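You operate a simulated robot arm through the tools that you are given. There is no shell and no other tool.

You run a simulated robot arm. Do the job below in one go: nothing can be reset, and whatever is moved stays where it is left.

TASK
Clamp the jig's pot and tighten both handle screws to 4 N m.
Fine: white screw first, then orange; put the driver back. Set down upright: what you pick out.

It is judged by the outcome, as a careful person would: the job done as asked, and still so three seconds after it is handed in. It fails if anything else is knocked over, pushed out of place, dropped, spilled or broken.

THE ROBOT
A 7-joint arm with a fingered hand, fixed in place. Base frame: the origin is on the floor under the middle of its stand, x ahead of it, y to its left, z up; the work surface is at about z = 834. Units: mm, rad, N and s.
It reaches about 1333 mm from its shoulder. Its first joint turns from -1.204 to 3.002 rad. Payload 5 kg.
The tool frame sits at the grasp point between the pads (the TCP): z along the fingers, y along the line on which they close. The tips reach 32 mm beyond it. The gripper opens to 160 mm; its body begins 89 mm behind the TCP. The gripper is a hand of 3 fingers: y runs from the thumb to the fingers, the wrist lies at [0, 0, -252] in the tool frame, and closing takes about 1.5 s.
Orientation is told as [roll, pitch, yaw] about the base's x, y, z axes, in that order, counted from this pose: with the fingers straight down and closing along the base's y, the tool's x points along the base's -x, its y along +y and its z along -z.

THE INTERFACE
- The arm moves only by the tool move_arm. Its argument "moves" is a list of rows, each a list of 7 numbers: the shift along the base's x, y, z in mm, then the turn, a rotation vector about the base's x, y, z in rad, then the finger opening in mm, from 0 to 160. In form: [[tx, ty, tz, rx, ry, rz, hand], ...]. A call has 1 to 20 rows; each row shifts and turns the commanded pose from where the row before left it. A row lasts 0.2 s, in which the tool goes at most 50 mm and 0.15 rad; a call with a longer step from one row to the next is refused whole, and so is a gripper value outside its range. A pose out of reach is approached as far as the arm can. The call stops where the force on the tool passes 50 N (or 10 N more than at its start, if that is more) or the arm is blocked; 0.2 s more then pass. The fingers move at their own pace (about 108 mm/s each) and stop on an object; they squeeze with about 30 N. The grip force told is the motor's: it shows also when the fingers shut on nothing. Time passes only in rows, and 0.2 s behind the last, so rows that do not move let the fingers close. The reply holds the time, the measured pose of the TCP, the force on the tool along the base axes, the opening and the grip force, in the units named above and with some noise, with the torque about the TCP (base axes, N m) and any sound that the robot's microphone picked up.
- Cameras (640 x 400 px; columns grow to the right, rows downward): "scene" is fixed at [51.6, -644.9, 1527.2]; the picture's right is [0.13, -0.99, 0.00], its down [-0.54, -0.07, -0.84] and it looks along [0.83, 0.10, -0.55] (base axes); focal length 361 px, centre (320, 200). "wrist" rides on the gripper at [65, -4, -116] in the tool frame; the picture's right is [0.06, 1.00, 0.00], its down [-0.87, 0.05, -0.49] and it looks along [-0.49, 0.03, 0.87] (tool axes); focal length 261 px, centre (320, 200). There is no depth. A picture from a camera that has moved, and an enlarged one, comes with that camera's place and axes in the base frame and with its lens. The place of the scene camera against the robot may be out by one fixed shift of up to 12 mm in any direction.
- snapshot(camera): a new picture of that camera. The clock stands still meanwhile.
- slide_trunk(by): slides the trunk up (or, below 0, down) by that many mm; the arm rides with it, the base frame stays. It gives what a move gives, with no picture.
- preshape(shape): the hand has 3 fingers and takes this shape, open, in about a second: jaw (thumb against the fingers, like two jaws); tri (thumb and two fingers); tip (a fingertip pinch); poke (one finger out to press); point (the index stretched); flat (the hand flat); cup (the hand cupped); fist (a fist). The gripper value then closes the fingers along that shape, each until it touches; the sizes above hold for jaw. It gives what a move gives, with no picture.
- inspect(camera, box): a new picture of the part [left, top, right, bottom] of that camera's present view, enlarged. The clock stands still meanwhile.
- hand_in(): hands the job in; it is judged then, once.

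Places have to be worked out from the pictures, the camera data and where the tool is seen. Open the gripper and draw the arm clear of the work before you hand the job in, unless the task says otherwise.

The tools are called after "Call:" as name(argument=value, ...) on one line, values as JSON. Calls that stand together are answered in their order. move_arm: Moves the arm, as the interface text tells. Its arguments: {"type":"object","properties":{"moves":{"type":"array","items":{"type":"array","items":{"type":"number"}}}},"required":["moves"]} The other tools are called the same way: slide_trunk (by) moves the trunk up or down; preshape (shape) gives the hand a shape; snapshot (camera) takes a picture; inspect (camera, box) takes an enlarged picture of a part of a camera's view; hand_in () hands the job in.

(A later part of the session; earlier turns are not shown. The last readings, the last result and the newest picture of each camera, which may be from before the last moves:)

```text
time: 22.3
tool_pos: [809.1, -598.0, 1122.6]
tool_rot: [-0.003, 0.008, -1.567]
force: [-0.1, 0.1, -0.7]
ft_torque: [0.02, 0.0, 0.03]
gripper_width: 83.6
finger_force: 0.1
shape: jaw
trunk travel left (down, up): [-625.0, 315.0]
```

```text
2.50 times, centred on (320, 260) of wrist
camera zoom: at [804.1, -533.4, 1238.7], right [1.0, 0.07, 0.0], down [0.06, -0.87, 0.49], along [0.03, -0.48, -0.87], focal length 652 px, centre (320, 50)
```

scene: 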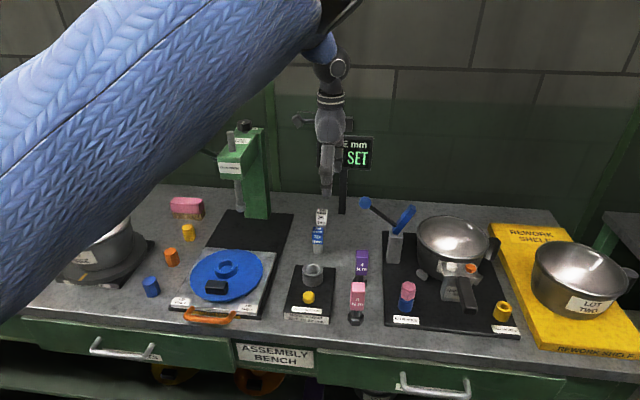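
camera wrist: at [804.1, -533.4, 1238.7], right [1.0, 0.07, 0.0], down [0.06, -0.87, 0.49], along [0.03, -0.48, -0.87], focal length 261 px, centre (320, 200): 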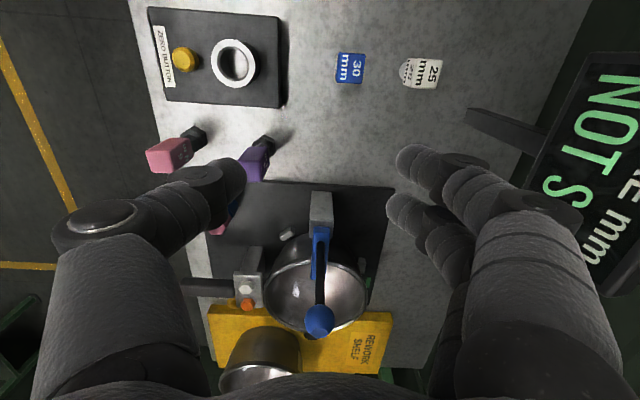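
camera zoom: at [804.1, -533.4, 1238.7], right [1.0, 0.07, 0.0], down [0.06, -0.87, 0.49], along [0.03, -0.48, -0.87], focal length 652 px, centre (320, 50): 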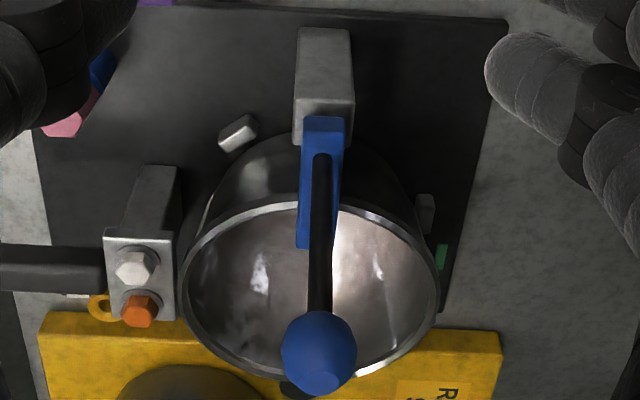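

Clamp holds closed with the bar over the rim. Now I'll go back to yaw ≈ +0.08 (matching the driver's slight yaw) while moving above the 4 N m driver at about (716,-670), staying at z≈1045, and check alignment.

Call:
move_arm(moves=[[-8.5, -6.5, -7, 0, 0, 0.15, 100], [-8.5, -6.5, -7, 0, 0, 0.15, 100], [-8.5, -6.5, -7, 0, 0, 0.15, 100], [-8.5, -6.5, -7, 0, 0, 0.15, 100], [-8.5, -6.5, -7, 0, 0, 0.15, 100], [-8.5, -6.5, -7, 0, 0, 0.15, 100], [-8.5, -6.5, -7, 0, 0, 0.15, 100], [-8.5, -6.5, -7, 0, 0, 0.15, 100], [-8.5, -6.5, -7, 0, 0, 0.15, 100], [-8.5, -6.5, -7, 0, 0, 0.15, 100], [-8.5, -6.5, -7, 0, 0, 0.147, 100], [0, 0, 0, 0, 0, 0, 100]])

Call:
snapshot(camera="wrist")

Call:
inspect(camera="wrist", box=[240, 100, 400, 220])

Call:
inspect(camera="scene", box=[300, 170, 460, 330])

```text
time: 24.9
tool_pos: [716.7, -666.5, 1047.1]
tool_rot: [0.0, 0.008, 0.08]
force: [-0.7, 0.2, 0.2]
ft_torque: [-0.01, 0.0, 0.01]
gripper_width: 99.7
finger_force: 0.1
shape: jaw
trunk travel left (down, up): [-625.0, 315.0]
```

```text
taken
camera wrist: at [652.3, -676.4, 1163.8], right [-0.14, 0.99, 0.0], down [0.87, 0.12, 0.49], along [0.48, 0.07, -0.87], focal length 261 px, centre (320, 200)
```

wrist: 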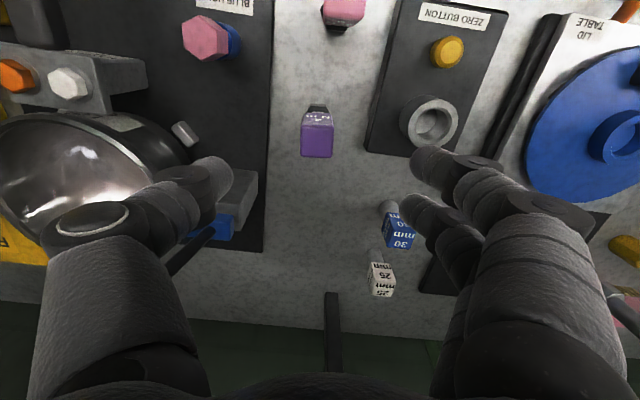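

```text
3.33 times, centred on (320, 160) of wrist
camera zoom: at [652.3, -676.4, 1163.8], right [-0.14, 0.99, 0.0], down [0.87, 0.12, 0.49], along [0.48, 0.07, -0.87], focal length 869 px, centre (320, 333)
```

zoom: 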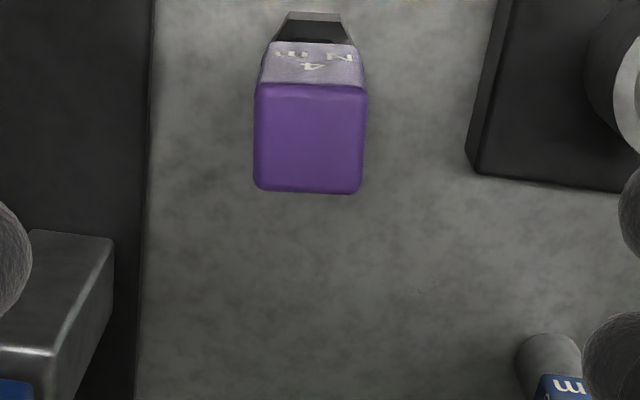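

```text
2.50 times, centred on (380, 250) of scene
camera zoom: at [51.6, -644.9, 1527.2], right [0.13, -0.99, 0.0], down [-0.54, -0.07, -0.84], along [0.83, 0.1, -0.55], focal length 902 px, centre (170, 75)
```

zoom: 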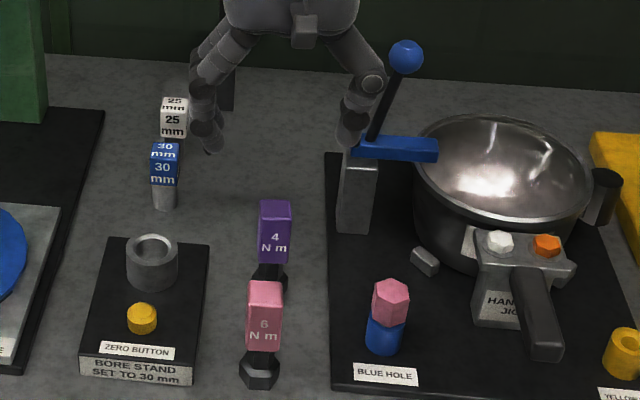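

The grip's edges show the driver yawed ~0.11 rad; centre near (720,-669). I'll align to that and lower until the fingertips are just above its top, then check again.

Call:
move_arm(moves=[[1, -1, -20, 0, 0, 0.03, 80], [1, -1, -20, 0, -0.008, 0, 80], [1, -1, -20, 0, 0, 0, 80], [0, 0, 0, 0, 0, 0, 80]])

Call:
snapshot(camera="wrist")

Call:
inspect(camera="wrist", box=[240, 120, 400, 240])

Call:
inspect(camera="scene", box=[300, 170, 420, 310])

```text
time: 25.9
tool_pos: [719.6, -670.5, 988.6]
tool_rot: [-0.005, -0.002, 0.11]
force: [-0.5, -0.1, -0.4]
ft_torque: [0.02, 0.0, 0.0]
gripper_width: 80.7
finger_force: 0.0
shape: jaw
trunk travel left (down, up): [-625.0, 315.0]
```

```text
taken
camera wrist: at [654.5, -682.8, 1104.4], right [-0.17, 0.99, 0.0], down [0.86, 0.15, 0.49], along [0.49, 0.08, -0.87], focal length 261 px, centre (320, 200)
```

wrist: 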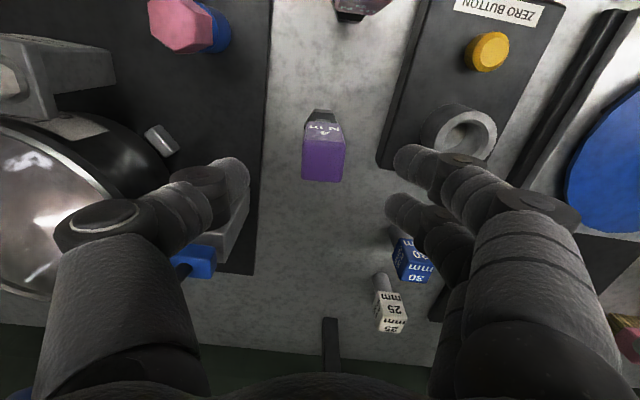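

```text
3.33 times, centred on (320, 180) of wrist
camera zoom: at [654.5, -682.8, 1104.4], right [-0.17, 0.99, 0.0], down [0.86, 0.15, 0.49], along [0.49, 0.08, -0.87], focal length 869 px, centre (320, 267)
```

zoom: 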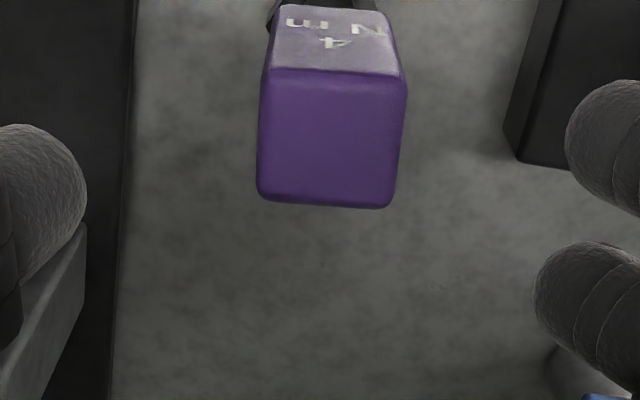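

```text
2.86 times, centred on (360, 240) of scene
camera zoom: at [51.6, -644.9, 1527.2], right [0.13, -0.99, 0.0], down [-0.54, -0.07, -0.84], along [0.83, 0.1, -0.55], focal length 1030 px, centre (206, 86)
```

zoom: 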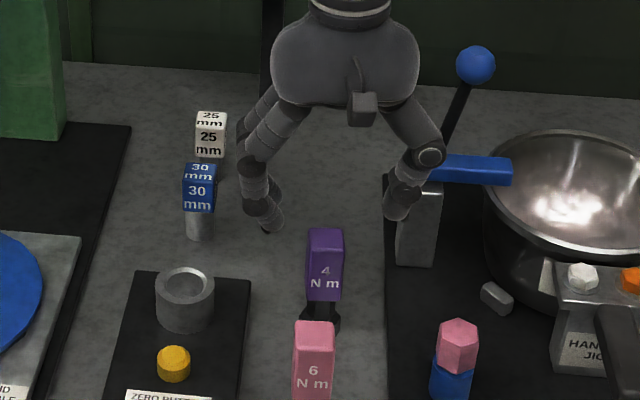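

The driver's grip centre is within ~2 mm of the TCP axis, with its top at z≈940. I'll shift -2.5 mm in x, +1 in y, and descend to z≈922 so the tips sit on the lower part of the grip, then close.

Call:
move_arm(moves=[[-1.2, 0.5, -22, 0.005, 0.002, 0, 80], [-1.3, 0.5, -22, 0, 0, -0.01, 80], [0, 0, -22, 0, 0, 0, 80], [0, 0, 0, 0, 0, 0, 80]])

Call:
snapshot(camera="wrist")

Call:
inspect(camera="scene", box=[300, 190, 420, 310])

```text
time: 26.9
tool_pos: [716.3, -669.9, 922.4]
tool_rot: [0.001, -0.002, 0.099]
force: [0.4, 0.2, 0.4]
ft_torque: [0.01, -0.04, 0.01]
gripper_width: 80.9
finger_force: 0.1
shape: jaw
trunk travel left (down, up): [-625.0, 315.0]
```

```text
taken
camera wrist: at [652.1, -681.5, 1038.6], right [-0.16, 0.99, 0.0], down [0.86, 0.14, 0.49], along [0.49, 0.08, -0.87], focal length 261 px, centre (320, 200)
```

wrist: 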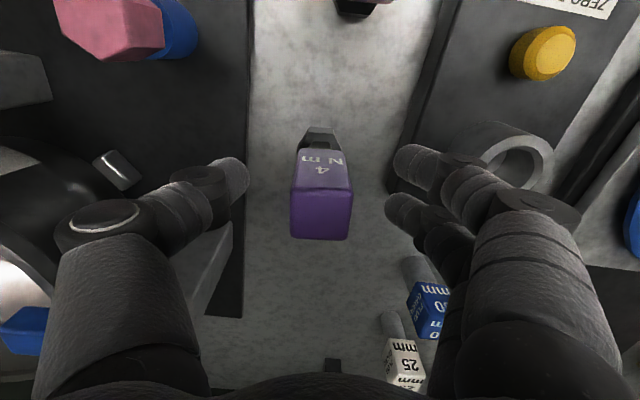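

```text
3.33 times, centred on (360, 250) of scene
camera zoom: at [51.6, -644.9, 1527.2], right [0.13, -0.99, 0.0], down [-0.54, -0.07, -0.84], along [0.83, 0.1, -0.55], focal length 1202 px, centre (187, 33)
```

zoom: 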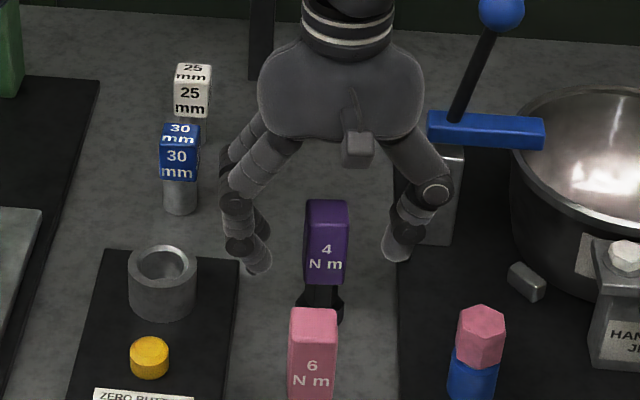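

Driver grip is centred between thumb and fingers. Closing now.

Call:
move_arm(moves=[[0, 0, 0, 0, 0, 0, 50], [0, 0, 0, 0, 0, 0, 30], [0, 0, 0, 0, 0, 0, 10], [0, 0, 0, 0, 0, 0, 0], [0, 0, 0, 0, 0, 0, 0], [0, 0, 0, 0, 0, 0, 0]])

Call:
snapshot(camera="wrist")

Call:
inspect(camera="scene", box=[300, 190, 420, 310])

```text
time: 28.3
tool_pos: [717.3, -670.8, 920.8]
tool_rot: [0.004, 0.001, 0.098]
force: [-0.9, 0.0, 0.4]
ft_torque: [-0.01, 0.05, 0.01]
gripper_width: 23.6
finger_force: 29.9
shape: jaw
trunk travel left (down, up): [-625.0, 315.0]
```

```text
taken
camera wrist: at [652.5, -682.1, 1038.0], right [-0.16, 0.99, 0.0], down [0.86, 0.14, 0.49], along [0.49, 0.08, -0.87], focal length 261 px, centre (320, 200)
```

wrist: 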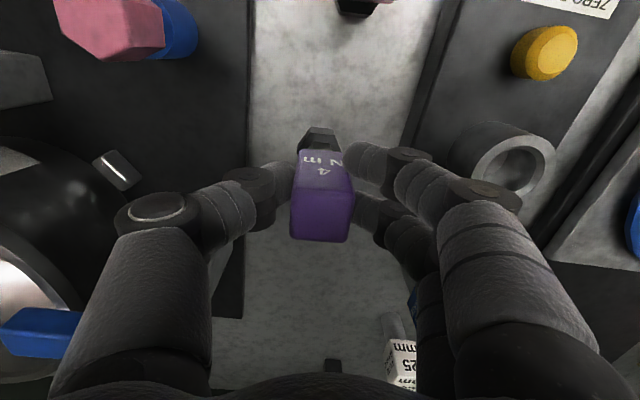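

```text
3.33 times, centred on (360, 250) of scene
camera zoom: at [51.6, -644.9, 1527.2], right [0.13, -0.99, 0.0], down [-0.54, -0.07, -0.84], along [0.83, 0.1, -0.55], focal length 1202 px, centre (187, 33)
```

zoom: 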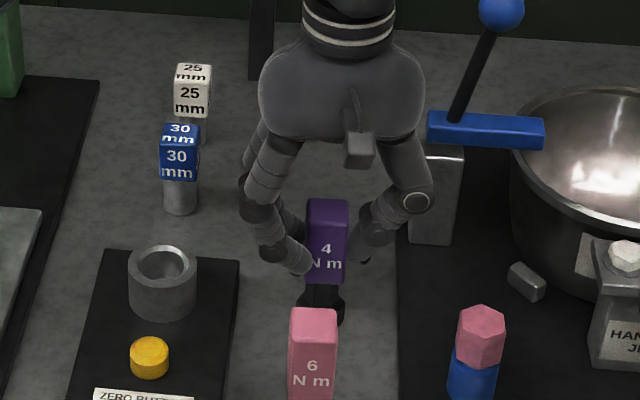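

Gripped with 30 N at 23.6 mm. I note the home pose (717,-671,921, yaw 0.098). Now lift straight up slowly.

Call:
move_arm(moves=[[0, 0, 10, 0, 0, 0, 0], [0, 0, 20, 0, 0, 0, 0], [0, 0, 30, 0, 0, 0, 0], [0, 0, 40, 0, 0, 0, 0], [0, 0, 40, 0, 0, 0, 0], [0, 0, 0, 0, 0, 0, 0]])

Call:
snapshot(camera="wrist")

Call:
inspect(camera="scene", box=[300, 130, 460, 290])

```text
time: 29.7
tool_pos: [716.6, -670.1, 1061.9]
tool_rot: [0.003, -0.003, 0.097]
force: [-0.8, -0.3, -1.8]
ft_torque: [0.0, 0.06, 0.01]
gripper_width: 23.5
finger_force: 29.6
shape: jaw
trunk travel left (down, up): [-625.0, 315.0]
```

```text
taken
camera wrist: at [652.1, -681.6, 1176.9], right [-0.16, 0.99, 0.0], down [0.86, 0.14, 0.49], along [0.48, 0.08, -0.87], focal length 261 px, centre (320, 200)
```

wrist: 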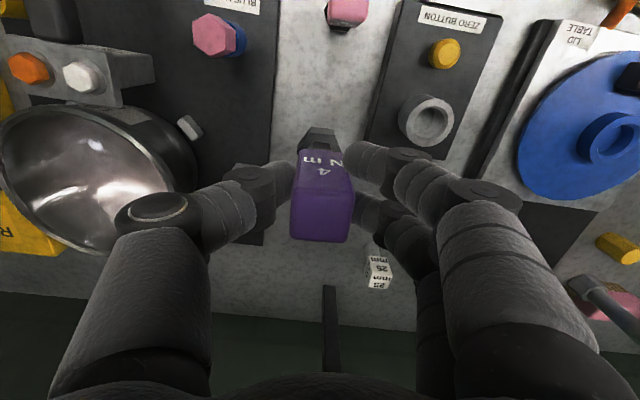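

```text
2.50 times, centred on (380, 210) of scene
camera zoom: at [51.6, -644.9, 1527.2], right [0.13, -0.99, 0.0], down [-0.54, -0.07, -0.84], along [0.83, 0.1, -0.55], focal length 902 px, centre (170, 175)
```

zoom: 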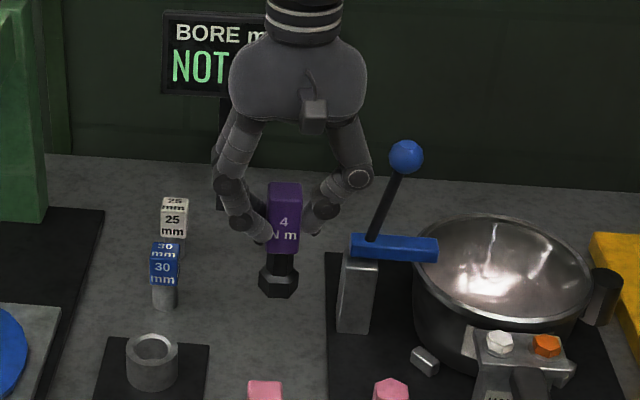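

Call:
inspect(camera="wrist", box=[260, 110, 380, 260])

Call:
inspect(camera="wrist", box=[0, 0, 200, 140])

```text
2.67 times, centred on (320, 185) of wrist
camera zoom: at [652.1, -681.6, 1176.9], right [-0.16, 0.99, 0.0], down [0.86, 0.14, 0.49], along [0.48, 0.08, -0.87], focal length 695 px, centre (320, 240)
```

zoom: 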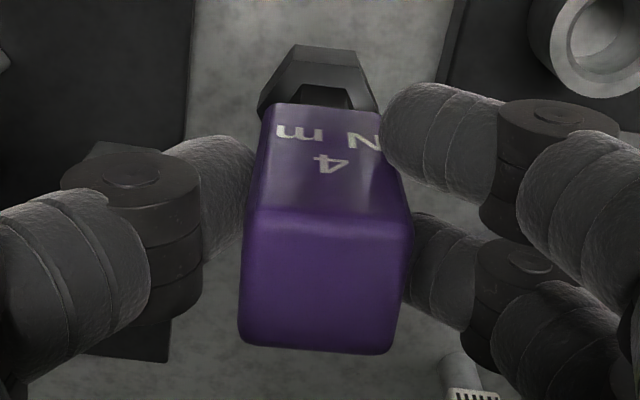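

```text
2.86 times, centred on (100, 70) of wrist
camera zoom: at [652.1, -681.6, 1176.9], right [-0.16, 0.99, 0.0], down [0.86, 0.14, 0.49], along [0.48, 0.08, -0.87], focal length 745 px, centre (949, 571)
```

zoom: 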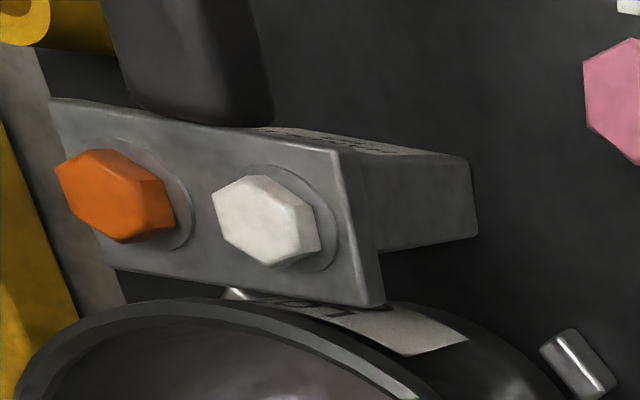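

Driver is held upright; its foot is ~87 mm below the TCP. Rough fix of the screws: white ≈ (700,-879), orange ≈ (700,-922), head top ≈ 926–938. I'll move closer for a sharper view of the screws beside the driver.

Call:
move_arm(moves=[[-6, -35, -1, 0, 0, 0, 0], [-6, -35, -1, 0, 0, 0, 0], [-6, -35, -1, 0, 0, 0, 0], [-6, -35, -1, 0, 0, 0, 0], [0, 0, 0, 0, 0, 0, 0]])

Call:
snapshot(camera="wrist")

Call:
inspect(camera="wrist", box=[180, 70, 320, 180])

Call:
inspect(camera="scene", box=[380, 150, 520, 300])

```text
time: 30.9
tool_pos: [694.1, -806.9, 1060.1]
tool_rot: [0.002, 0.0, 0.098]
force: [-0.4, 0.4, -2.1]
ft_torque: [-0.02, -0.05, 0.03]
gripper_width: 23.3
finger_force: 29.6
shape: jaw
trunk travel left (down, up): [-625.0, 315.0]
```

```text
taken
camera wrist: at [629.2, -819.1, 1175.0], right [-0.16, 0.99, 0.0], down [0.86, 0.14, 0.49], along [0.49, 0.08, -0.87], focal length 261 px, centre (320, 200)
```

wrist: 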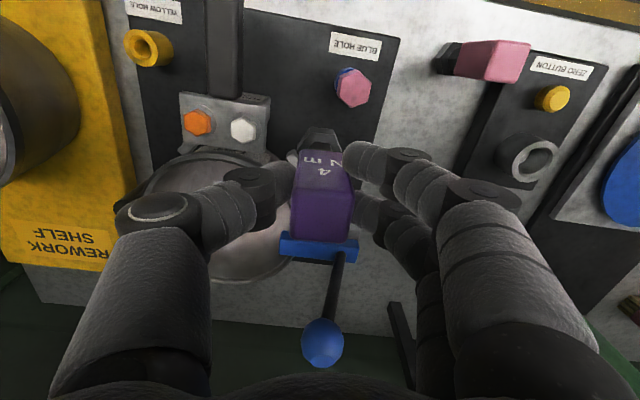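

```text
3.64 times, centred on (250, 125) of wrist
camera zoom: at [629.2, -819.1, 1175.0], right [-0.16, 0.99, 0.0], down [0.86, 0.14, 0.49], along [0.49, 0.08, -0.87], focal length 948 px, centre (574, 473)
```

zoom: 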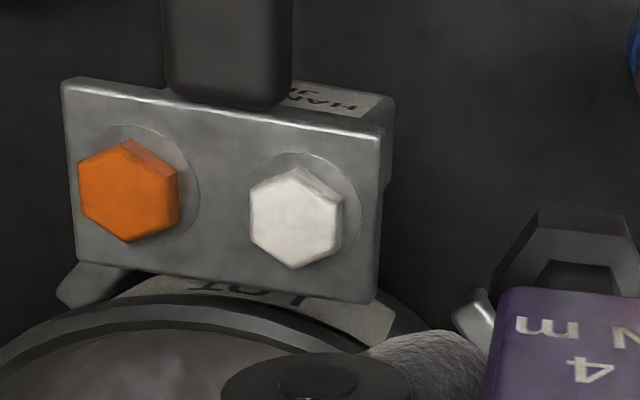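

```text
2.67 times, centred on (450, 225) of scene
camera zoom: at [51.6, -644.9, 1527.2], right [0.13, -0.99, 0.0], down [-0.54, -0.07, -0.84], along [0.83, 0.1, -0.55], focal length 962 px, centre (-27, 133)
```

zoom: 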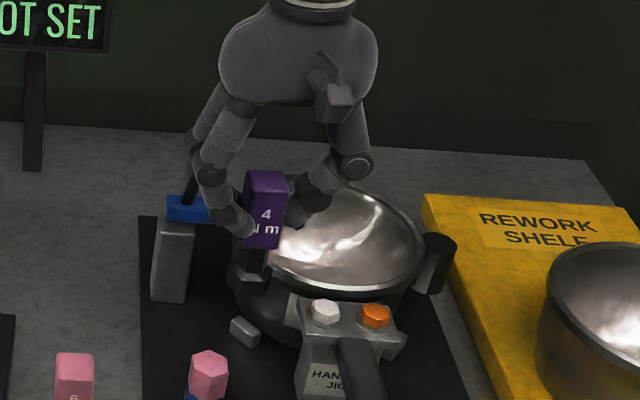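

View gives white screw ≈ (702,-881) and the driver axis practically on the TCP axis. I'll move above the white screw at z≈1060 (foot ~40 mm above the head) while winding the wrist to yaw ≈ +1.6, to have plenty of clockwise travel.

Call:
move_arm(moves=[[0.8, -7.4, 0, 0, 0, 0.15, 0], [0.8, -7.4, 0, 0, 0, 0.15, 0], [0.8, -7.4, 0, 0, 0, 0.15, 0], [0.8, -7.4, 0, 0, 0, 0.15, 0], [0.8, -7.4, 0, 0, 0, 0.15, 0], [0.8, -7.4, 0, 0, 0, 0.15, 0], [0.8, -7.4, 0, 0, 0, 0.15, 0], [0.8, -7.4, 0, 0, 0, 0.15, 0], [0.8, -7.4, 0, 0, 0, 0.15, 0], [0.8, -7.4, 0, 0, 0, 0.15, 0], [0, 0, 0, 0, 0, 0, 0]])

Call:
snapshot(camera="wrist")

Call:
snapshot(camera="scene")

Call:
inspect(camera="scene", box=[400, 170, 520, 300])

```text
time: 33.3
tool_pos: [699.7, -884.8, 1057.8]
tool_rot: [0.004, 0.0, 1.601]
force: [0.1, -0.1, -1.1]
ft_torque: [0.01, 0.03, 0.0]
gripper_width: 23.4
finger_force: 30.1
shape: jaw
trunk travel left (down, up): [-625.0, 315.0]
```

```text
taken
camera wrist: at [705.5, -949.9, 1173.8], right [-1.0, -0.09, 0.0], down [-0.08, 0.87, 0.49], along [-0.05, 0.49, -0.87], focal length 261 px, centre (320, 200)
```

wrist: 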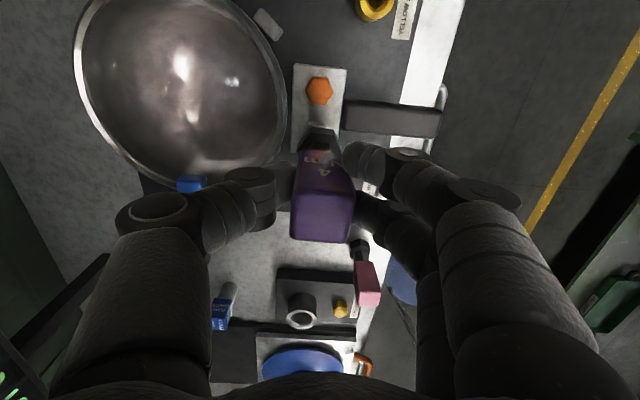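

```text
taken
```

scene: 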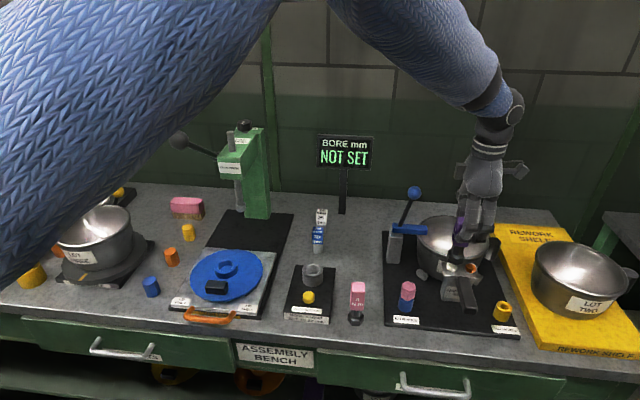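

```text
3.08 times, centred on (460, 235) of scene
camera zoom: at [51.6, -644.9, 1527.2], right [0.13, -0.99, 0.0], down [-0.54, -0.07, -0.84], along [0.83, 0.1, -0.55], focal length 1110 px, centre (-111, 92)
```

zoom: 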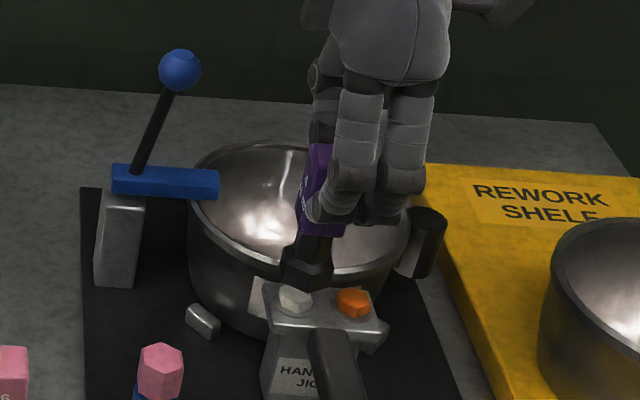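

Call:
inspect(camera="wrist", box=[270, 50, 380, 180])

Call:
inspect(camera="scene", box=[420, 220, 500, 290])

```text
3.08 times, centred on (325, 115) of wrist
camera zoom: at [705.5, -949.9, 1173.8], right [-1.0, -0.09, 0.0], down [-0.08, 0.87, 0.49], along [-0.05, 0.49, -0.87], focal length 802 px, centre (305, 462)
```

zoom: 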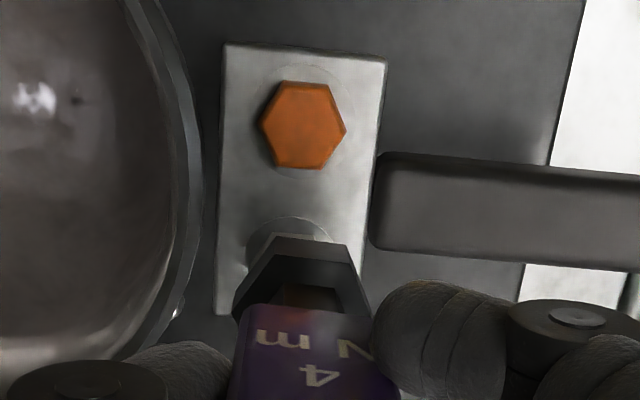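

```text
5.71 times, centred on (460, 255) of scene
camera zoom: at [51.6, -644.9, 1527.2], right [0.13, -0.99, 0.0], down [-0.54, -0.07, -0.84], along [0.83, 0.1, -0.55], focal length 2061 px, centre (-480, -114)
```

zoom: 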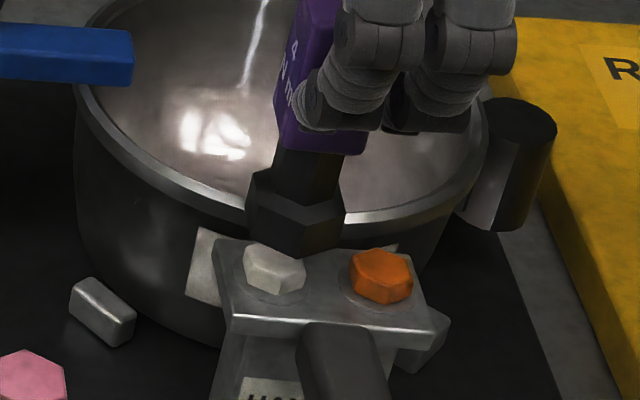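

Orange head seen from above: centre ≈ (703,-922), hex vertices along x, so yaw ≈ 1.571 aligns a hex socket. I'll take a null reading to separate sensor noise from true pose, with a small yaw correction.

Call:
move_arm(moves=[[0, 0, 0, 0, 0, -0.03, 0], [0, 0, 0, 0, 0, 0, 0]])

Call:
move_arm(moves=[[0, 0, 0, 0, 0, 0, 0]])

Call:
move_arm(moves=[[0, 0, 0, 0, 0, 0, 0]])

```text
time: 33.9
tool_pos: [700.0, -884.3, 1058.6]
tool_rot: [0.004, -0.001, 1.568]
force: [0.2, 0.4, -1.3]
ft_torque: [-0.03, 0.01, -0.02]
gripper_width: 23.1
finger_force: 30.5
shape: jaw
trunk travel left (down, up): [-625.0, 315.0]
```

```text
time: 34.3
tool_pos: [699.5, -884.8, 1057.9]
tool_rot: [0.005, -0.001, 1.569]
force: [0.2, 0.3, -1.1]
ft_torque: [-0.01, 0.0, -0.05]
gripper_width: 23.5
finger_force: 30.0
shape: jaw
trunk travel left (down, up): [-625.0, 315.0]
```

```text
time: 34.7
tool_pos: [699.8, -885.0, 1057.7]
tool_rot: [0.004, -0.001, 1.568]
force: [-0.1, 0.4, -1.6]
ft_torque: [-0.04, 0.01, -0.02]
gripper_width: 23.1
finger_force: 30.1
shape: jaw
trunk travel left (down, up): [-625.0, 315.0]
```

Readings are steady, so true TCP is (699.8,-884.7,1058). I'll zoom the scene camera further on the foot and screws to check relative alignment.

Call:
inspect(camera="scene", box=[436, 230, 484, 278])

Call:
inspect(camera="wrist", box=[270, 100, 380, 250])

```text
8.33 times, centred on (460, 254) of scene
camera zoom: at [51.6, -644.9, 1527.2], right [0.13, -0.99, 0.0], down [-0.54, -0.07, -0.84], along [0.83, 0.1, -0.55], focal length 3005 px, centre (-847, -250)
```

zoom: 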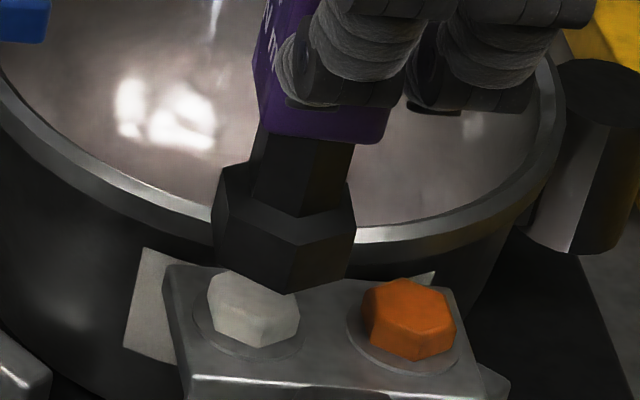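

```text
2.67 times, centred on (325, 175) of wrist
camera zoom: at [703.5, -950.1, 1173.5], right [-1.0, -0.06, 0.0], down [-0.05, 0.87, 0.49], along [-0.03, 0.49, -0.87], focal length 695 px, centre (307, 267)
```

zoom: 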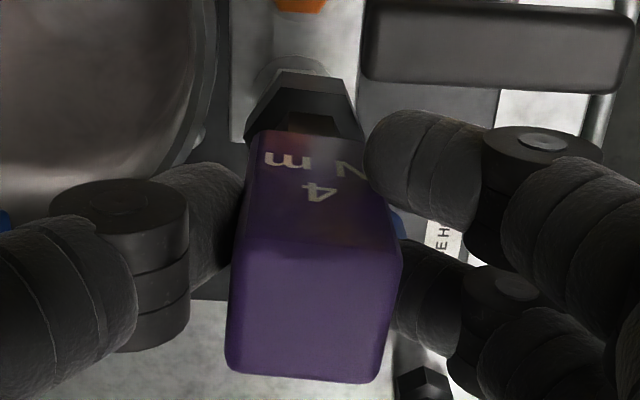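

The scene view suggests the foot is a bit more toward +y and lower than I computed; I'll zoom in tighter on the foot and on the screws to resolve this before descending.

Call:
inspect(camera="scene", box=[444, 238, 484, 266])

Call:
inspect(camera="scene", box=[440, 180, 500, 270])

```text
14.29 times, centred on (464, 252) of scene
camera zoom: at [51.6, -644.9, 1527.2], right [0.13, -0.99, 0.0], down [-0.54, -0.07, -0.84], along [0.83, 0.1, -0.55], focal length 5151 px, centre (-1737, -543)
```

zoom: 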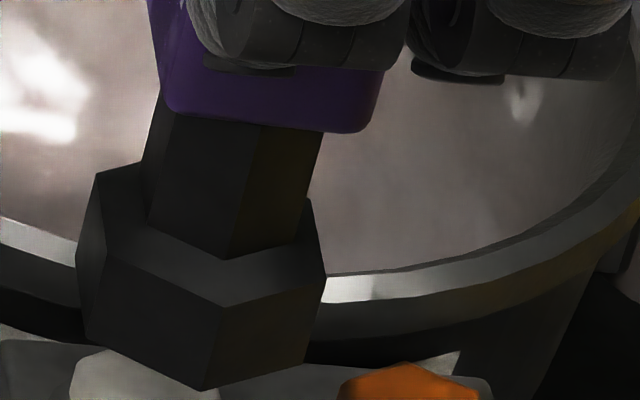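

```text
4.44 times, centred on (470, 225) of scene
camera zoom: at [51.6, -644.9, 1527.2], right [0.13, -0.99, 0.0], down [-0.54, -0.07, -0.84], along [0.83, 0.1, -0.55], focal length 1603 px, centre (-347, 89)
```

zoom: 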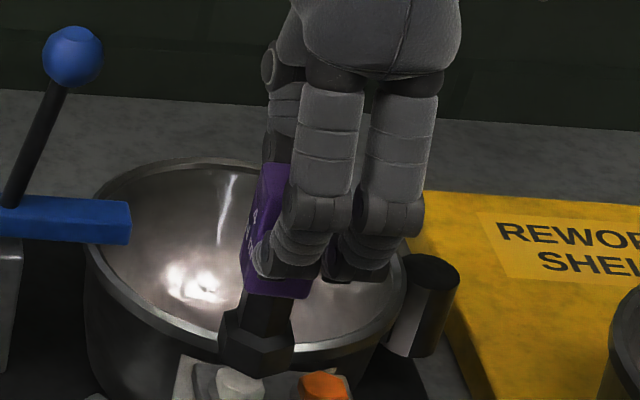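

The close-up shows the foot ~15 mm above the white head and slightly off toward -y and -x. I'll shift +3.8 mm in x, +2.5 mm in y, descend 9 mm, and look again.

Call:
move_arm(moves=[[3.8, 2.5, 0, 0, 0, 0, 0], [0, 0, -5, 0, 0, 0, 0], [0, 0, -4, 0, 0, 0, 0], [0, 0, 0, 0, 0, 0, 0]])

Call:
inspect(camera="scene", box=[440, 240, 480, 280])

Call:
inspect(camera="wrist", box=[270, 50, 380, 180])

```text
time: 35.7
tool_pos: [703.1, -882.0, 1048.1]
tool_rot: [0.004, -0.002, 1.568]
force: [0.2, 1.1, -0.9]
ft_torque: [0.03, -0.01, -0.01]
gripper_width: 23.0
finger_force: 29.6
shape: jaw
trunk travel left (down, up): [-625.0, 315.0]
```

```text
10.00 times, centred on (460, 260) of scene
camera zoom: at [51.6, -644.9, 1527.2], right [0.13, -0.99, 0.0], down [-0.54, -0.07, -0.84], along [0.83, 0.1, -0.55], focal length 3606 px, centre (-1080, -400)
```

zoom: 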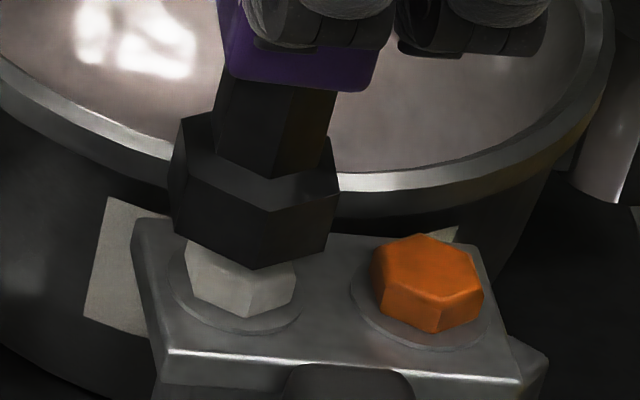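

```text
3.08 times, centred on (325, 115) of wrist
camera zoom: at [707.8, -947.7, 1164.2], right [-1.0, -0.06, 0.0], down [-0.05, 0.87, 0.49], along [-0.03, 0.49, -0.87], focal length 802 px, centre (305, 462)
```

zoom: 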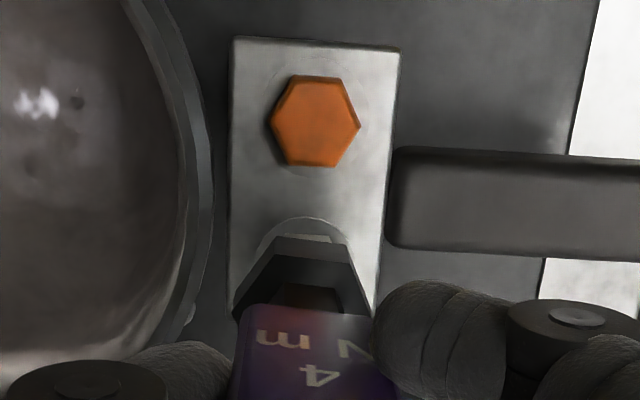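

Call:
inspect(camera="scene", box=[452, 260, 482, 280])

Call:
inspect(camera="scene", box=[440, 250, 464, 274])

```text
16.00 times, centred on (467, 270) of scene
camera zoom: at [51.6, -644.9, 1527.2], right [0.13, -0.99, 0.0], down [-0.54, -0.07, -0.84], along [0.83, 0.1, -0.55], focal length 5770 px, centre (-2032, -920)
```

zoom: 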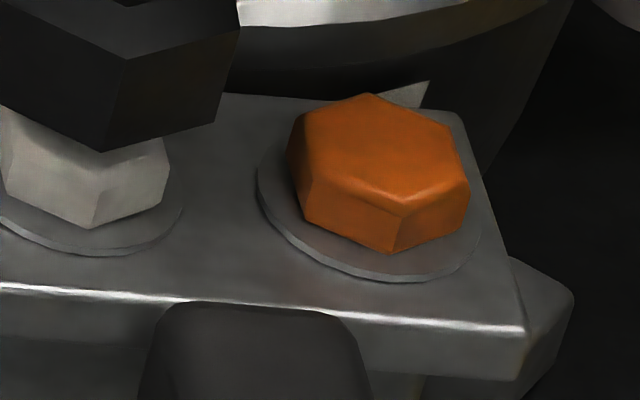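

```text
16.00 times, centred on (452, 262) of scene
camera zoom: at [51.6, -644.9, 1527.2], right [0.13, -0.99, 0.0], down [-0.54, -0.07, -0.84], along [0.83, 0.1, -0.55], focal length 5770 px, centre (-1792, -792)
```

zoom: 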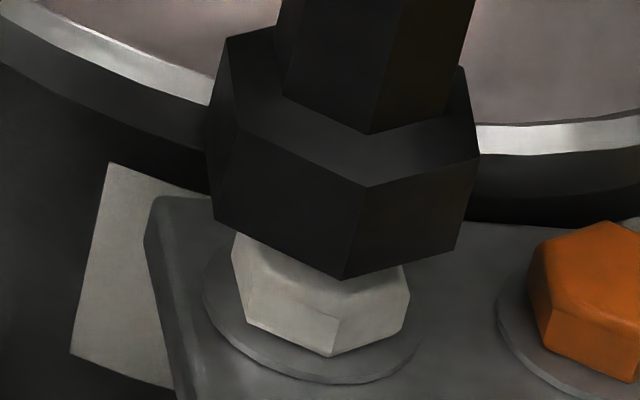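

Sharper zooms: the driver is upright, foot bottom ~11 mm above the white head, and needs about -3.6 mm in y and +1.5 mm in x. Apply that and descend 7 mm, then re-check.

Call:
move_arm(moves=[[1.5, -3.6, 0, 0, 0, 0, 0], [0, 0, -4, 0, 0, 0, 0], [0, 0, -3, 0, 0, 0, 0], [0, 0, 0, 0, 0, 0, 0]])

Call:
inspect(camera="scene", box=[440, 250, 464, 274])

Call:
inspect(camera="wrist", box=[270, 50, 380, 180])

```text
time: 36.7
tool_pos: [704.8, -886.1, 1041.2]
tool_rot: [0.004, 0.0, 1.571]
force: [0.6, -0.3, -1.7]
ft_torque: [-0.01, -0.01, 0.01]
gripper_width: 23.5
finger_force: 30.1
shape: jaw
trunk travel left (down, up): [-625.0, 315.0]
```

```text
16.00 times, centred on (452, 262) of scene
camera zoom: at [51.6, -644.9, 1527.2], right [0.13, -0.99, 0.0], down [-0.54, -0.07, -0.84], along [0.83, 0.1, -0.55], focal length 5770 px, centre (-1792, -792)
```

zoom: 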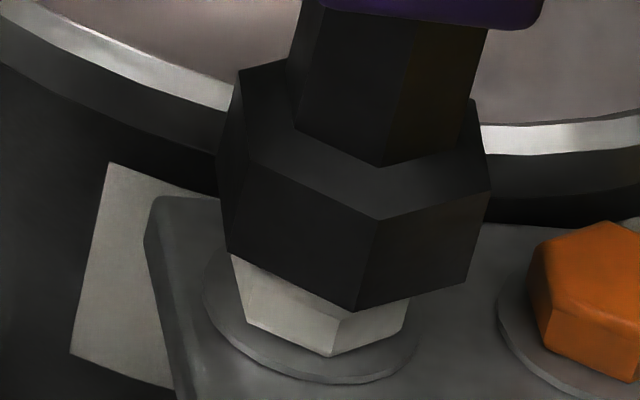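

```text
3.08 times, centred on (325, 115) of wrist
camera zoom: at [709.5, -951.0, 1156.8], right [-1.0, -0.06, 0.0], down [-0.05, 0.87, 0.49], along [-0.03, 0.49, -0.87], focal length 802 px, centre (305, 462)
```

zoom: 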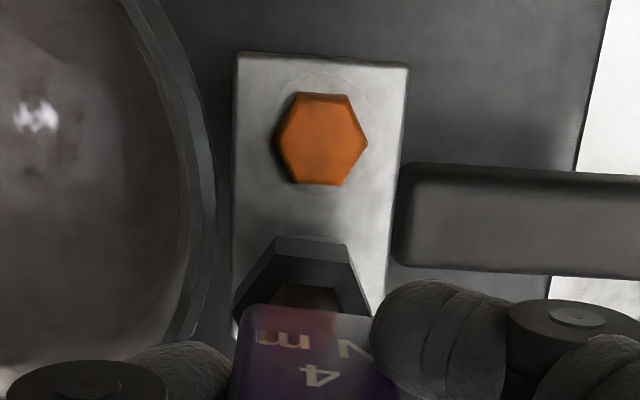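

Aligned within about 0.5 mm in x and y; the foot bottom is ~3 mm above the head. I'll descend in 1–1.5 mm steps and watch the force.

Call:
move_arm(moves=[[0, 0, -1.5, 0, 0, 0, 0], [0, 0, -1.5, 0, 0, 0, 0], [0, 0, -1, 0, 0, 0, 0], [0, 0, -1, 0, 0, 0, 0]])

Call:
inspect(camera="scene", box=[440, 250, 464, 274])

```text
time: 37.7
tool_pos: [705.1, -885.3, 1036.4]
tool_rot: [0.005, -0.002, 1.567]
force: [-0.7, 0.3, -2.1]
ft_torque: [-0.01, -0.01, -0.04]
gripper_width: 23.0
finger_force: 30.3
shape: jaw
trunk travel left (down, up): [-625.0, 315.0]
```

```text
16.00 times, centred on (452, 262) of scene
camera zoom: at [51.6, -644.9, 1527.2], right [0.13, -0.99, 0.0], down [-0.54, -0.07, -0.84], along [0.83, 0.1, -0.55], focal length 5770 px, centre (-1792, -792)
```

zoom: 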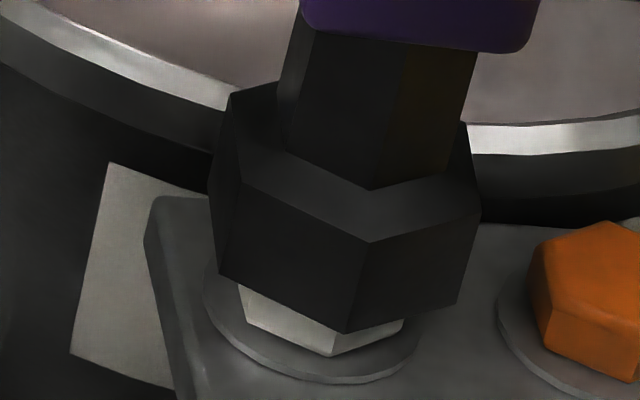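

Foot is already slightly below the head's top with no contact force, so the socket is going over the hex. Continue down gently until it seats.

Call:
move_arm(moves=[[0, 0, -1.5, 0, 0, 0, 0], [0, 0, -1.5, 0, 0, 0, 0], [0, 0, -1, 0, 0, 0, 0]])

Call:
inspect(camera="scene", box=[440, 250, 464, 274])

```text
time: 38.5
tool_pos: [706.0, -885.5, 1033.1]
tool_rot: [0.001, 0.0, 1.569]
force: [-1.8, 0.9, 2.5]
ft_torque: [0.09, 0.16, 0.01]
gripper_width: 23.3
finger_force: 30.2
shape: jaw
trunk travel left (down, up): [-625.0, 315.0]
```

```text
16.00 times, centred on (452, 262) of scene
camera zoom: at [51.6, -644.9, 1527.2], right [0.13, -0.99, 0.0], down [-0.54, -0.07, -0.84], along [0.83, 0.1, -0.55], focal length 5770 px, centre (-1792, -792)
```

zoom: 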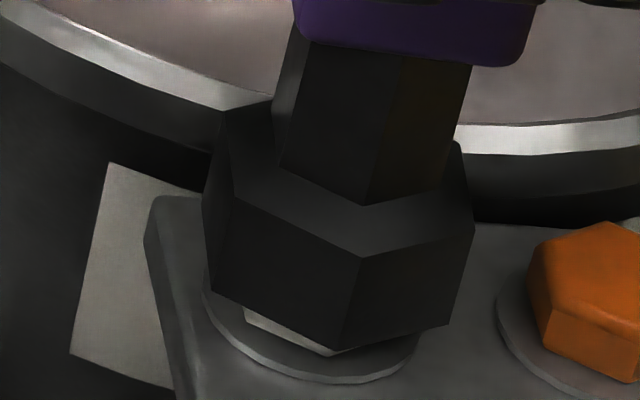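

Light contact (~4 N) with the socket over almost the whole head. I'll press 1 mm more and begin turning clockwise (negative z) in small steps, watching torque.

Call:
move_arm(moves=[[0, 0, -1, 0, 0, 0, 0], [0, 0, 0, 0, 0, -0.05, 0], [0, 0, 0, 0, 0, -0.05, 0], [0, 0, 0, 0, 0, -0.05, 0], [0, 0, 0, 0, 0, -0.05, 0]])

Call:
inspect(camera="scene", box=[440, 250, 464, 274])

```text
time: 39.7
tool_pos: [706.2, -885.2, 1031.5]
tool_rot: [0.003, 0.002, 1.368]
force: [-2.4, 0.1, 8.0]
ft_torque: [0.2, 0.25, 0.05]
gripper_width: 21.5
finger_force: 29.9
shape: jaw
trunk travel left (down, up): [-625.0, 315.0]
```

```text
16.00 times, centred on (452, 262) of scene
camera zoom: at [51.6, -644.9, 1527.2], right [0.13, -0.99, 0.0], down [-0.54, -0.07, -0.84], along [0.83, 0.1, -0.55], focal length 5770 px, centre (-1792, -792)
```

zoom: 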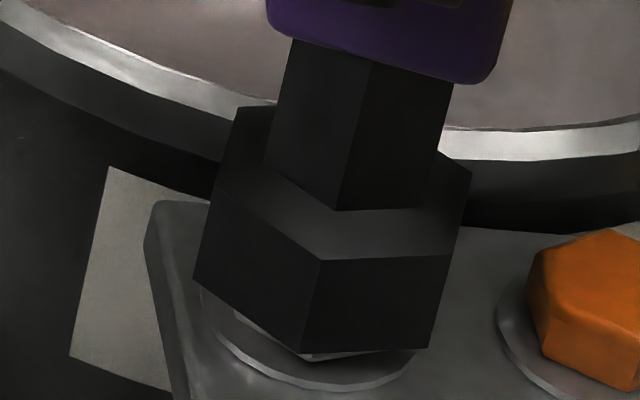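

The driver turned 0.2 rad with almost no torque yet. Continue clockwise and watch for torque build-up.

Call:
move_arm(moves=[[0, 0, 0, 0, 0, -0.08, 0], [0, 0, 0, 0, 0, -0.08, 0], [0, 0, 0, 0, 0, -0.08, 0], [0, 0, 0, 0, 0, -0.08, 0], [0, 0, 0, 0, 0, -0.08, 0]])

Call:
inspect(camera="scene", box=[440, 250, 464, 274])

Call:
snapshot(camera="wrist")

```text
time: 40.9
tool_pos: [705.6, -885.2, 1031.3]
tool_rot: [0.002, -0.002, 0.968]
force: [-2.6, 1.7, 5.1]
ft_torque: [0.25, 0.22, 0.02]
gripper_width: 21.6
finger_force: 29.9
shape: jaw
trunk travel left (down, up): [-625.0, 315.0]
```

```text
16.00 times, centred on (452, 262) of scene
camera zoom: at [51.6, -644.9, 1527.2], right [0.13, -0.99, 0.0], down [-0.54, -0.07, -0.84], along [0.83, 0.1, -0.55], focal length 5770 px, centre (-1792, -792)
```

zoom: 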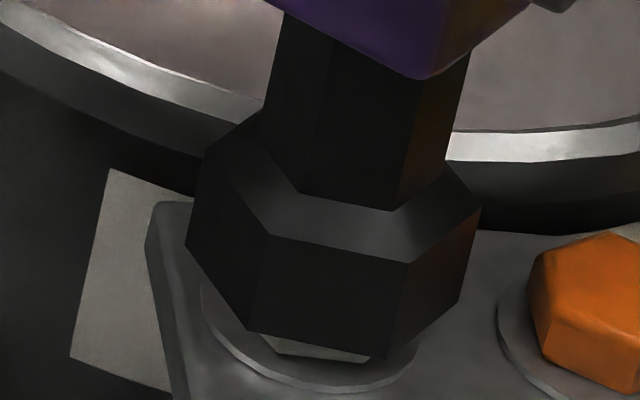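

```text
taken
camera wrist: at [671.6, -941.5, 1147.4], right [-0.86, 0.51, 0.0], down [0.45, 0.75, 0.49], along [0.25, 0.42, -0.87], focal length 261 px, centre (320, 200)
```

wrist: 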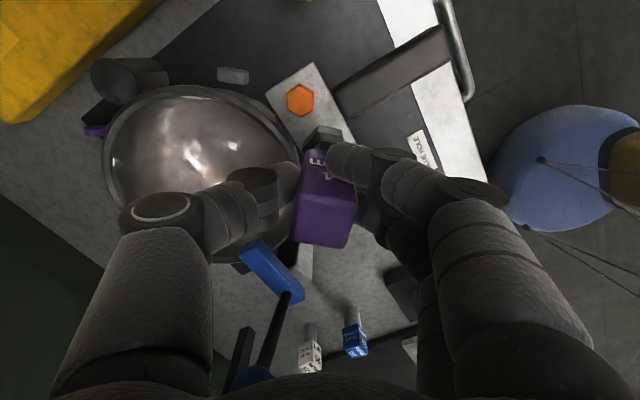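

The visible sliver of the white head has rotated together with the foot, so it's engaged and running free. Continue clockwise.

Call:
move_arm(moves=[[0, 0, 0, 0, 0, -0.1, 0], [0, 0, 0, 0, 0, -0.1, 0], [0, 0, 0, 0, 0, -0.1, 0], [0, 0, 0, 0, 0, -0.1, 0], [0, 0, 0, 0, 0, -0.1, 0]])

Call:
inspect(camera="scene", box=[430, 230, 490, 290])

```text
time: 42.1
tool_pos: [706.1, -885.9, 1030.6]
tool_rot: [0.003, 0.002, 0.468]
force: [-0.8, 2.4, 4.0]
ft_torque: [0.25, 0.17, -0.01]
gripper_width: 21.7
finger_force: 30.3
shape: jaw
trunk travel left (down, up): [-625.0, 315.0]
```

```text
6.67 times, centred on (460, 260) of scene
camera zoom: at [51.6, -644.9, 1527.2], right [0.13, -0.99, 0.0], down [-0.54, -0.07, -0.84], along [0.83, 0.1, -0.55], focal length 2404 px, centre (-613, -200)
```

zoom: 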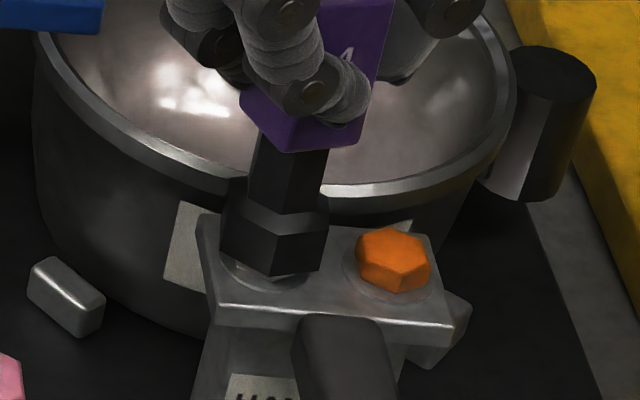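

Still free-running, foot staying centred on the washer. Continue clockwise.

Call:
move_arm(moves=[[0, 0, 0, 0, 0, -0.1, 0], [0, 0, 0, 0, 0, -0.1, 0], [0, 0, 0, 0, 0, -0.1, 0], [0, 0, 0, 0, 0, -0.1, 0], [0, 0, 0, 0, 0, -0.1, 0]])

Call:
inspect(camera="scene", box=[440, 250, 480, 280])

```text
time: 43.3
tool_pos: [705.3, -885.6, 1031.3]
tool_rot: [0.002, 0.0, -0.034]
force: [-0.8, 1.8, 0.3]
ft_torque: [0.18, 0.17, 0.05]
gripper_width: 21.4
finger_force: 30.0
shape: jaw
trunk travel left (down, up): [-625.0, 315.0]
```

```text
13.33 times, centred on (460, 265) of scene
camera zoom: at [51.6, -644.9, 1527.2], right [0.13, -0.99, 0.0], down [-0.54, -0.07, -0.84], along [0.83, 0.1, -0.55], focal length 4808 px, centre (-1547, -667)
```

zoom: 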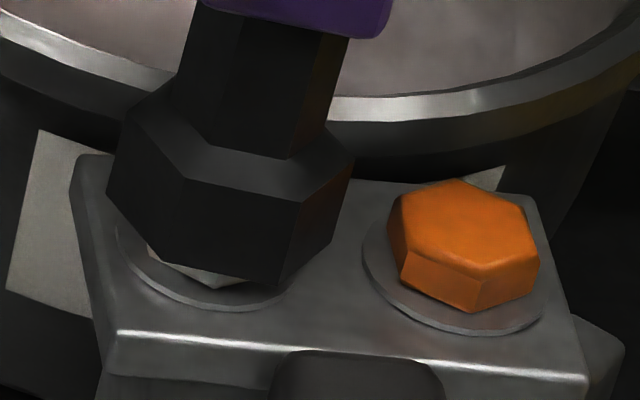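

Vertical force has dropped (screw is advancing down), so I'll follow it down ~0.3 mm per row while continuing clockwise.

Call:
move_arm(moves=[[0, 0, -0.5, 0, 0, -0.1, 0], [0, 0, -0.3, 0, 0, -0.1, 0], [0, 0, -0.3, 0, 0, -0.1, 0], [0, 0, -0.3, 0, 0, -0.1, 0], [0, 0, 0, 0, 0, -0.1, 0]])

Call:
inspect(camera="scene", box=[440, 250, 480, 280])

```text
time: 44.5
tool_pos: [705.7, -885.8, 1031.6]
tool_rot: [0.002, -0.004, -0.532]
force: [-1.9, 2.5, 2.5]
ft_torque: [0.25, 0.23, 0.08]
gripper_width: 21.4
finger_force: 29.7
shape: jaw
trunk travel left (down, up): [-625.0, 315.0]
```

```text
13.33 times, centred on (460, 265) of scene
camera zoom: at [51.6, -644.9, 1527.2], right [0.13, -0.99, 0.0], down [-0.54, -0.07, -0.84], along [0.83, 0.1, -0.55], focal length 4808 px, centre (-1547, -667)
```

zoom: 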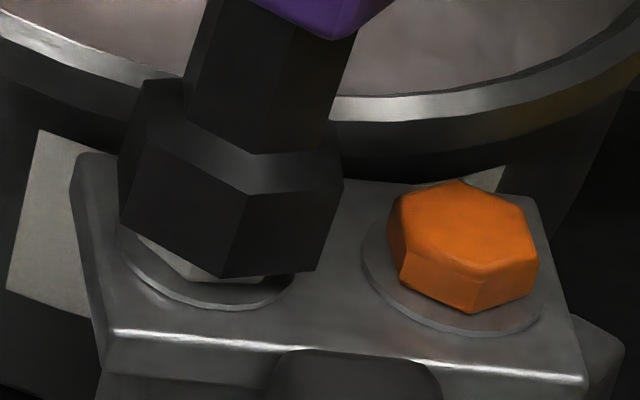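

Call:
inspect(camera="scene", box=[440, 258, 464, 274])

Call:
snapshot(camera="wrist")

```text
16.00 times, centred on (452, 266) of scene
camera zoom: at [51.6, -644.9, 1527.2], right [0.13, -0.99, 0.0], down [-0.54, -0.07, -0.84], along [0.83, 0.1, -0.55], focal length 5770 px, centre (-1792, -856)
```

zoom: 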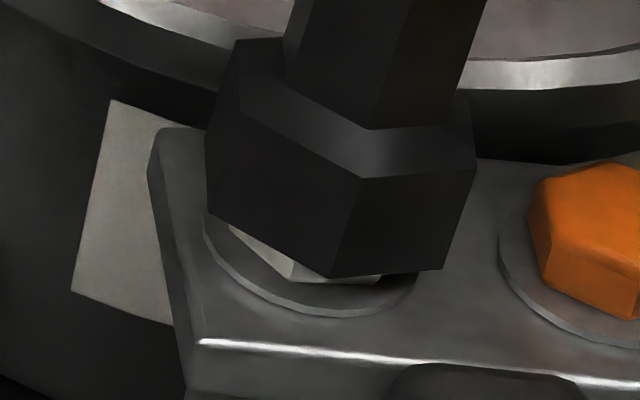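

```text
taken
camera wrist: at [647.6, -856.1, 1147.1], right [0.45, 0.89, 0.0], down [0.78, -0.4, 0.49], along [0.44, -0.22, -0.87], focal length 261 px, centre (320, 200)
```

wrist: 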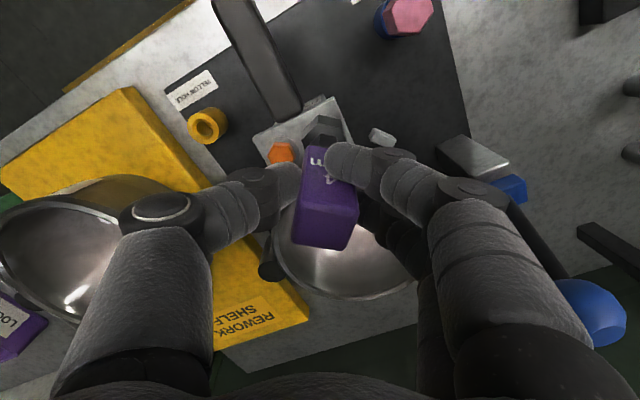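

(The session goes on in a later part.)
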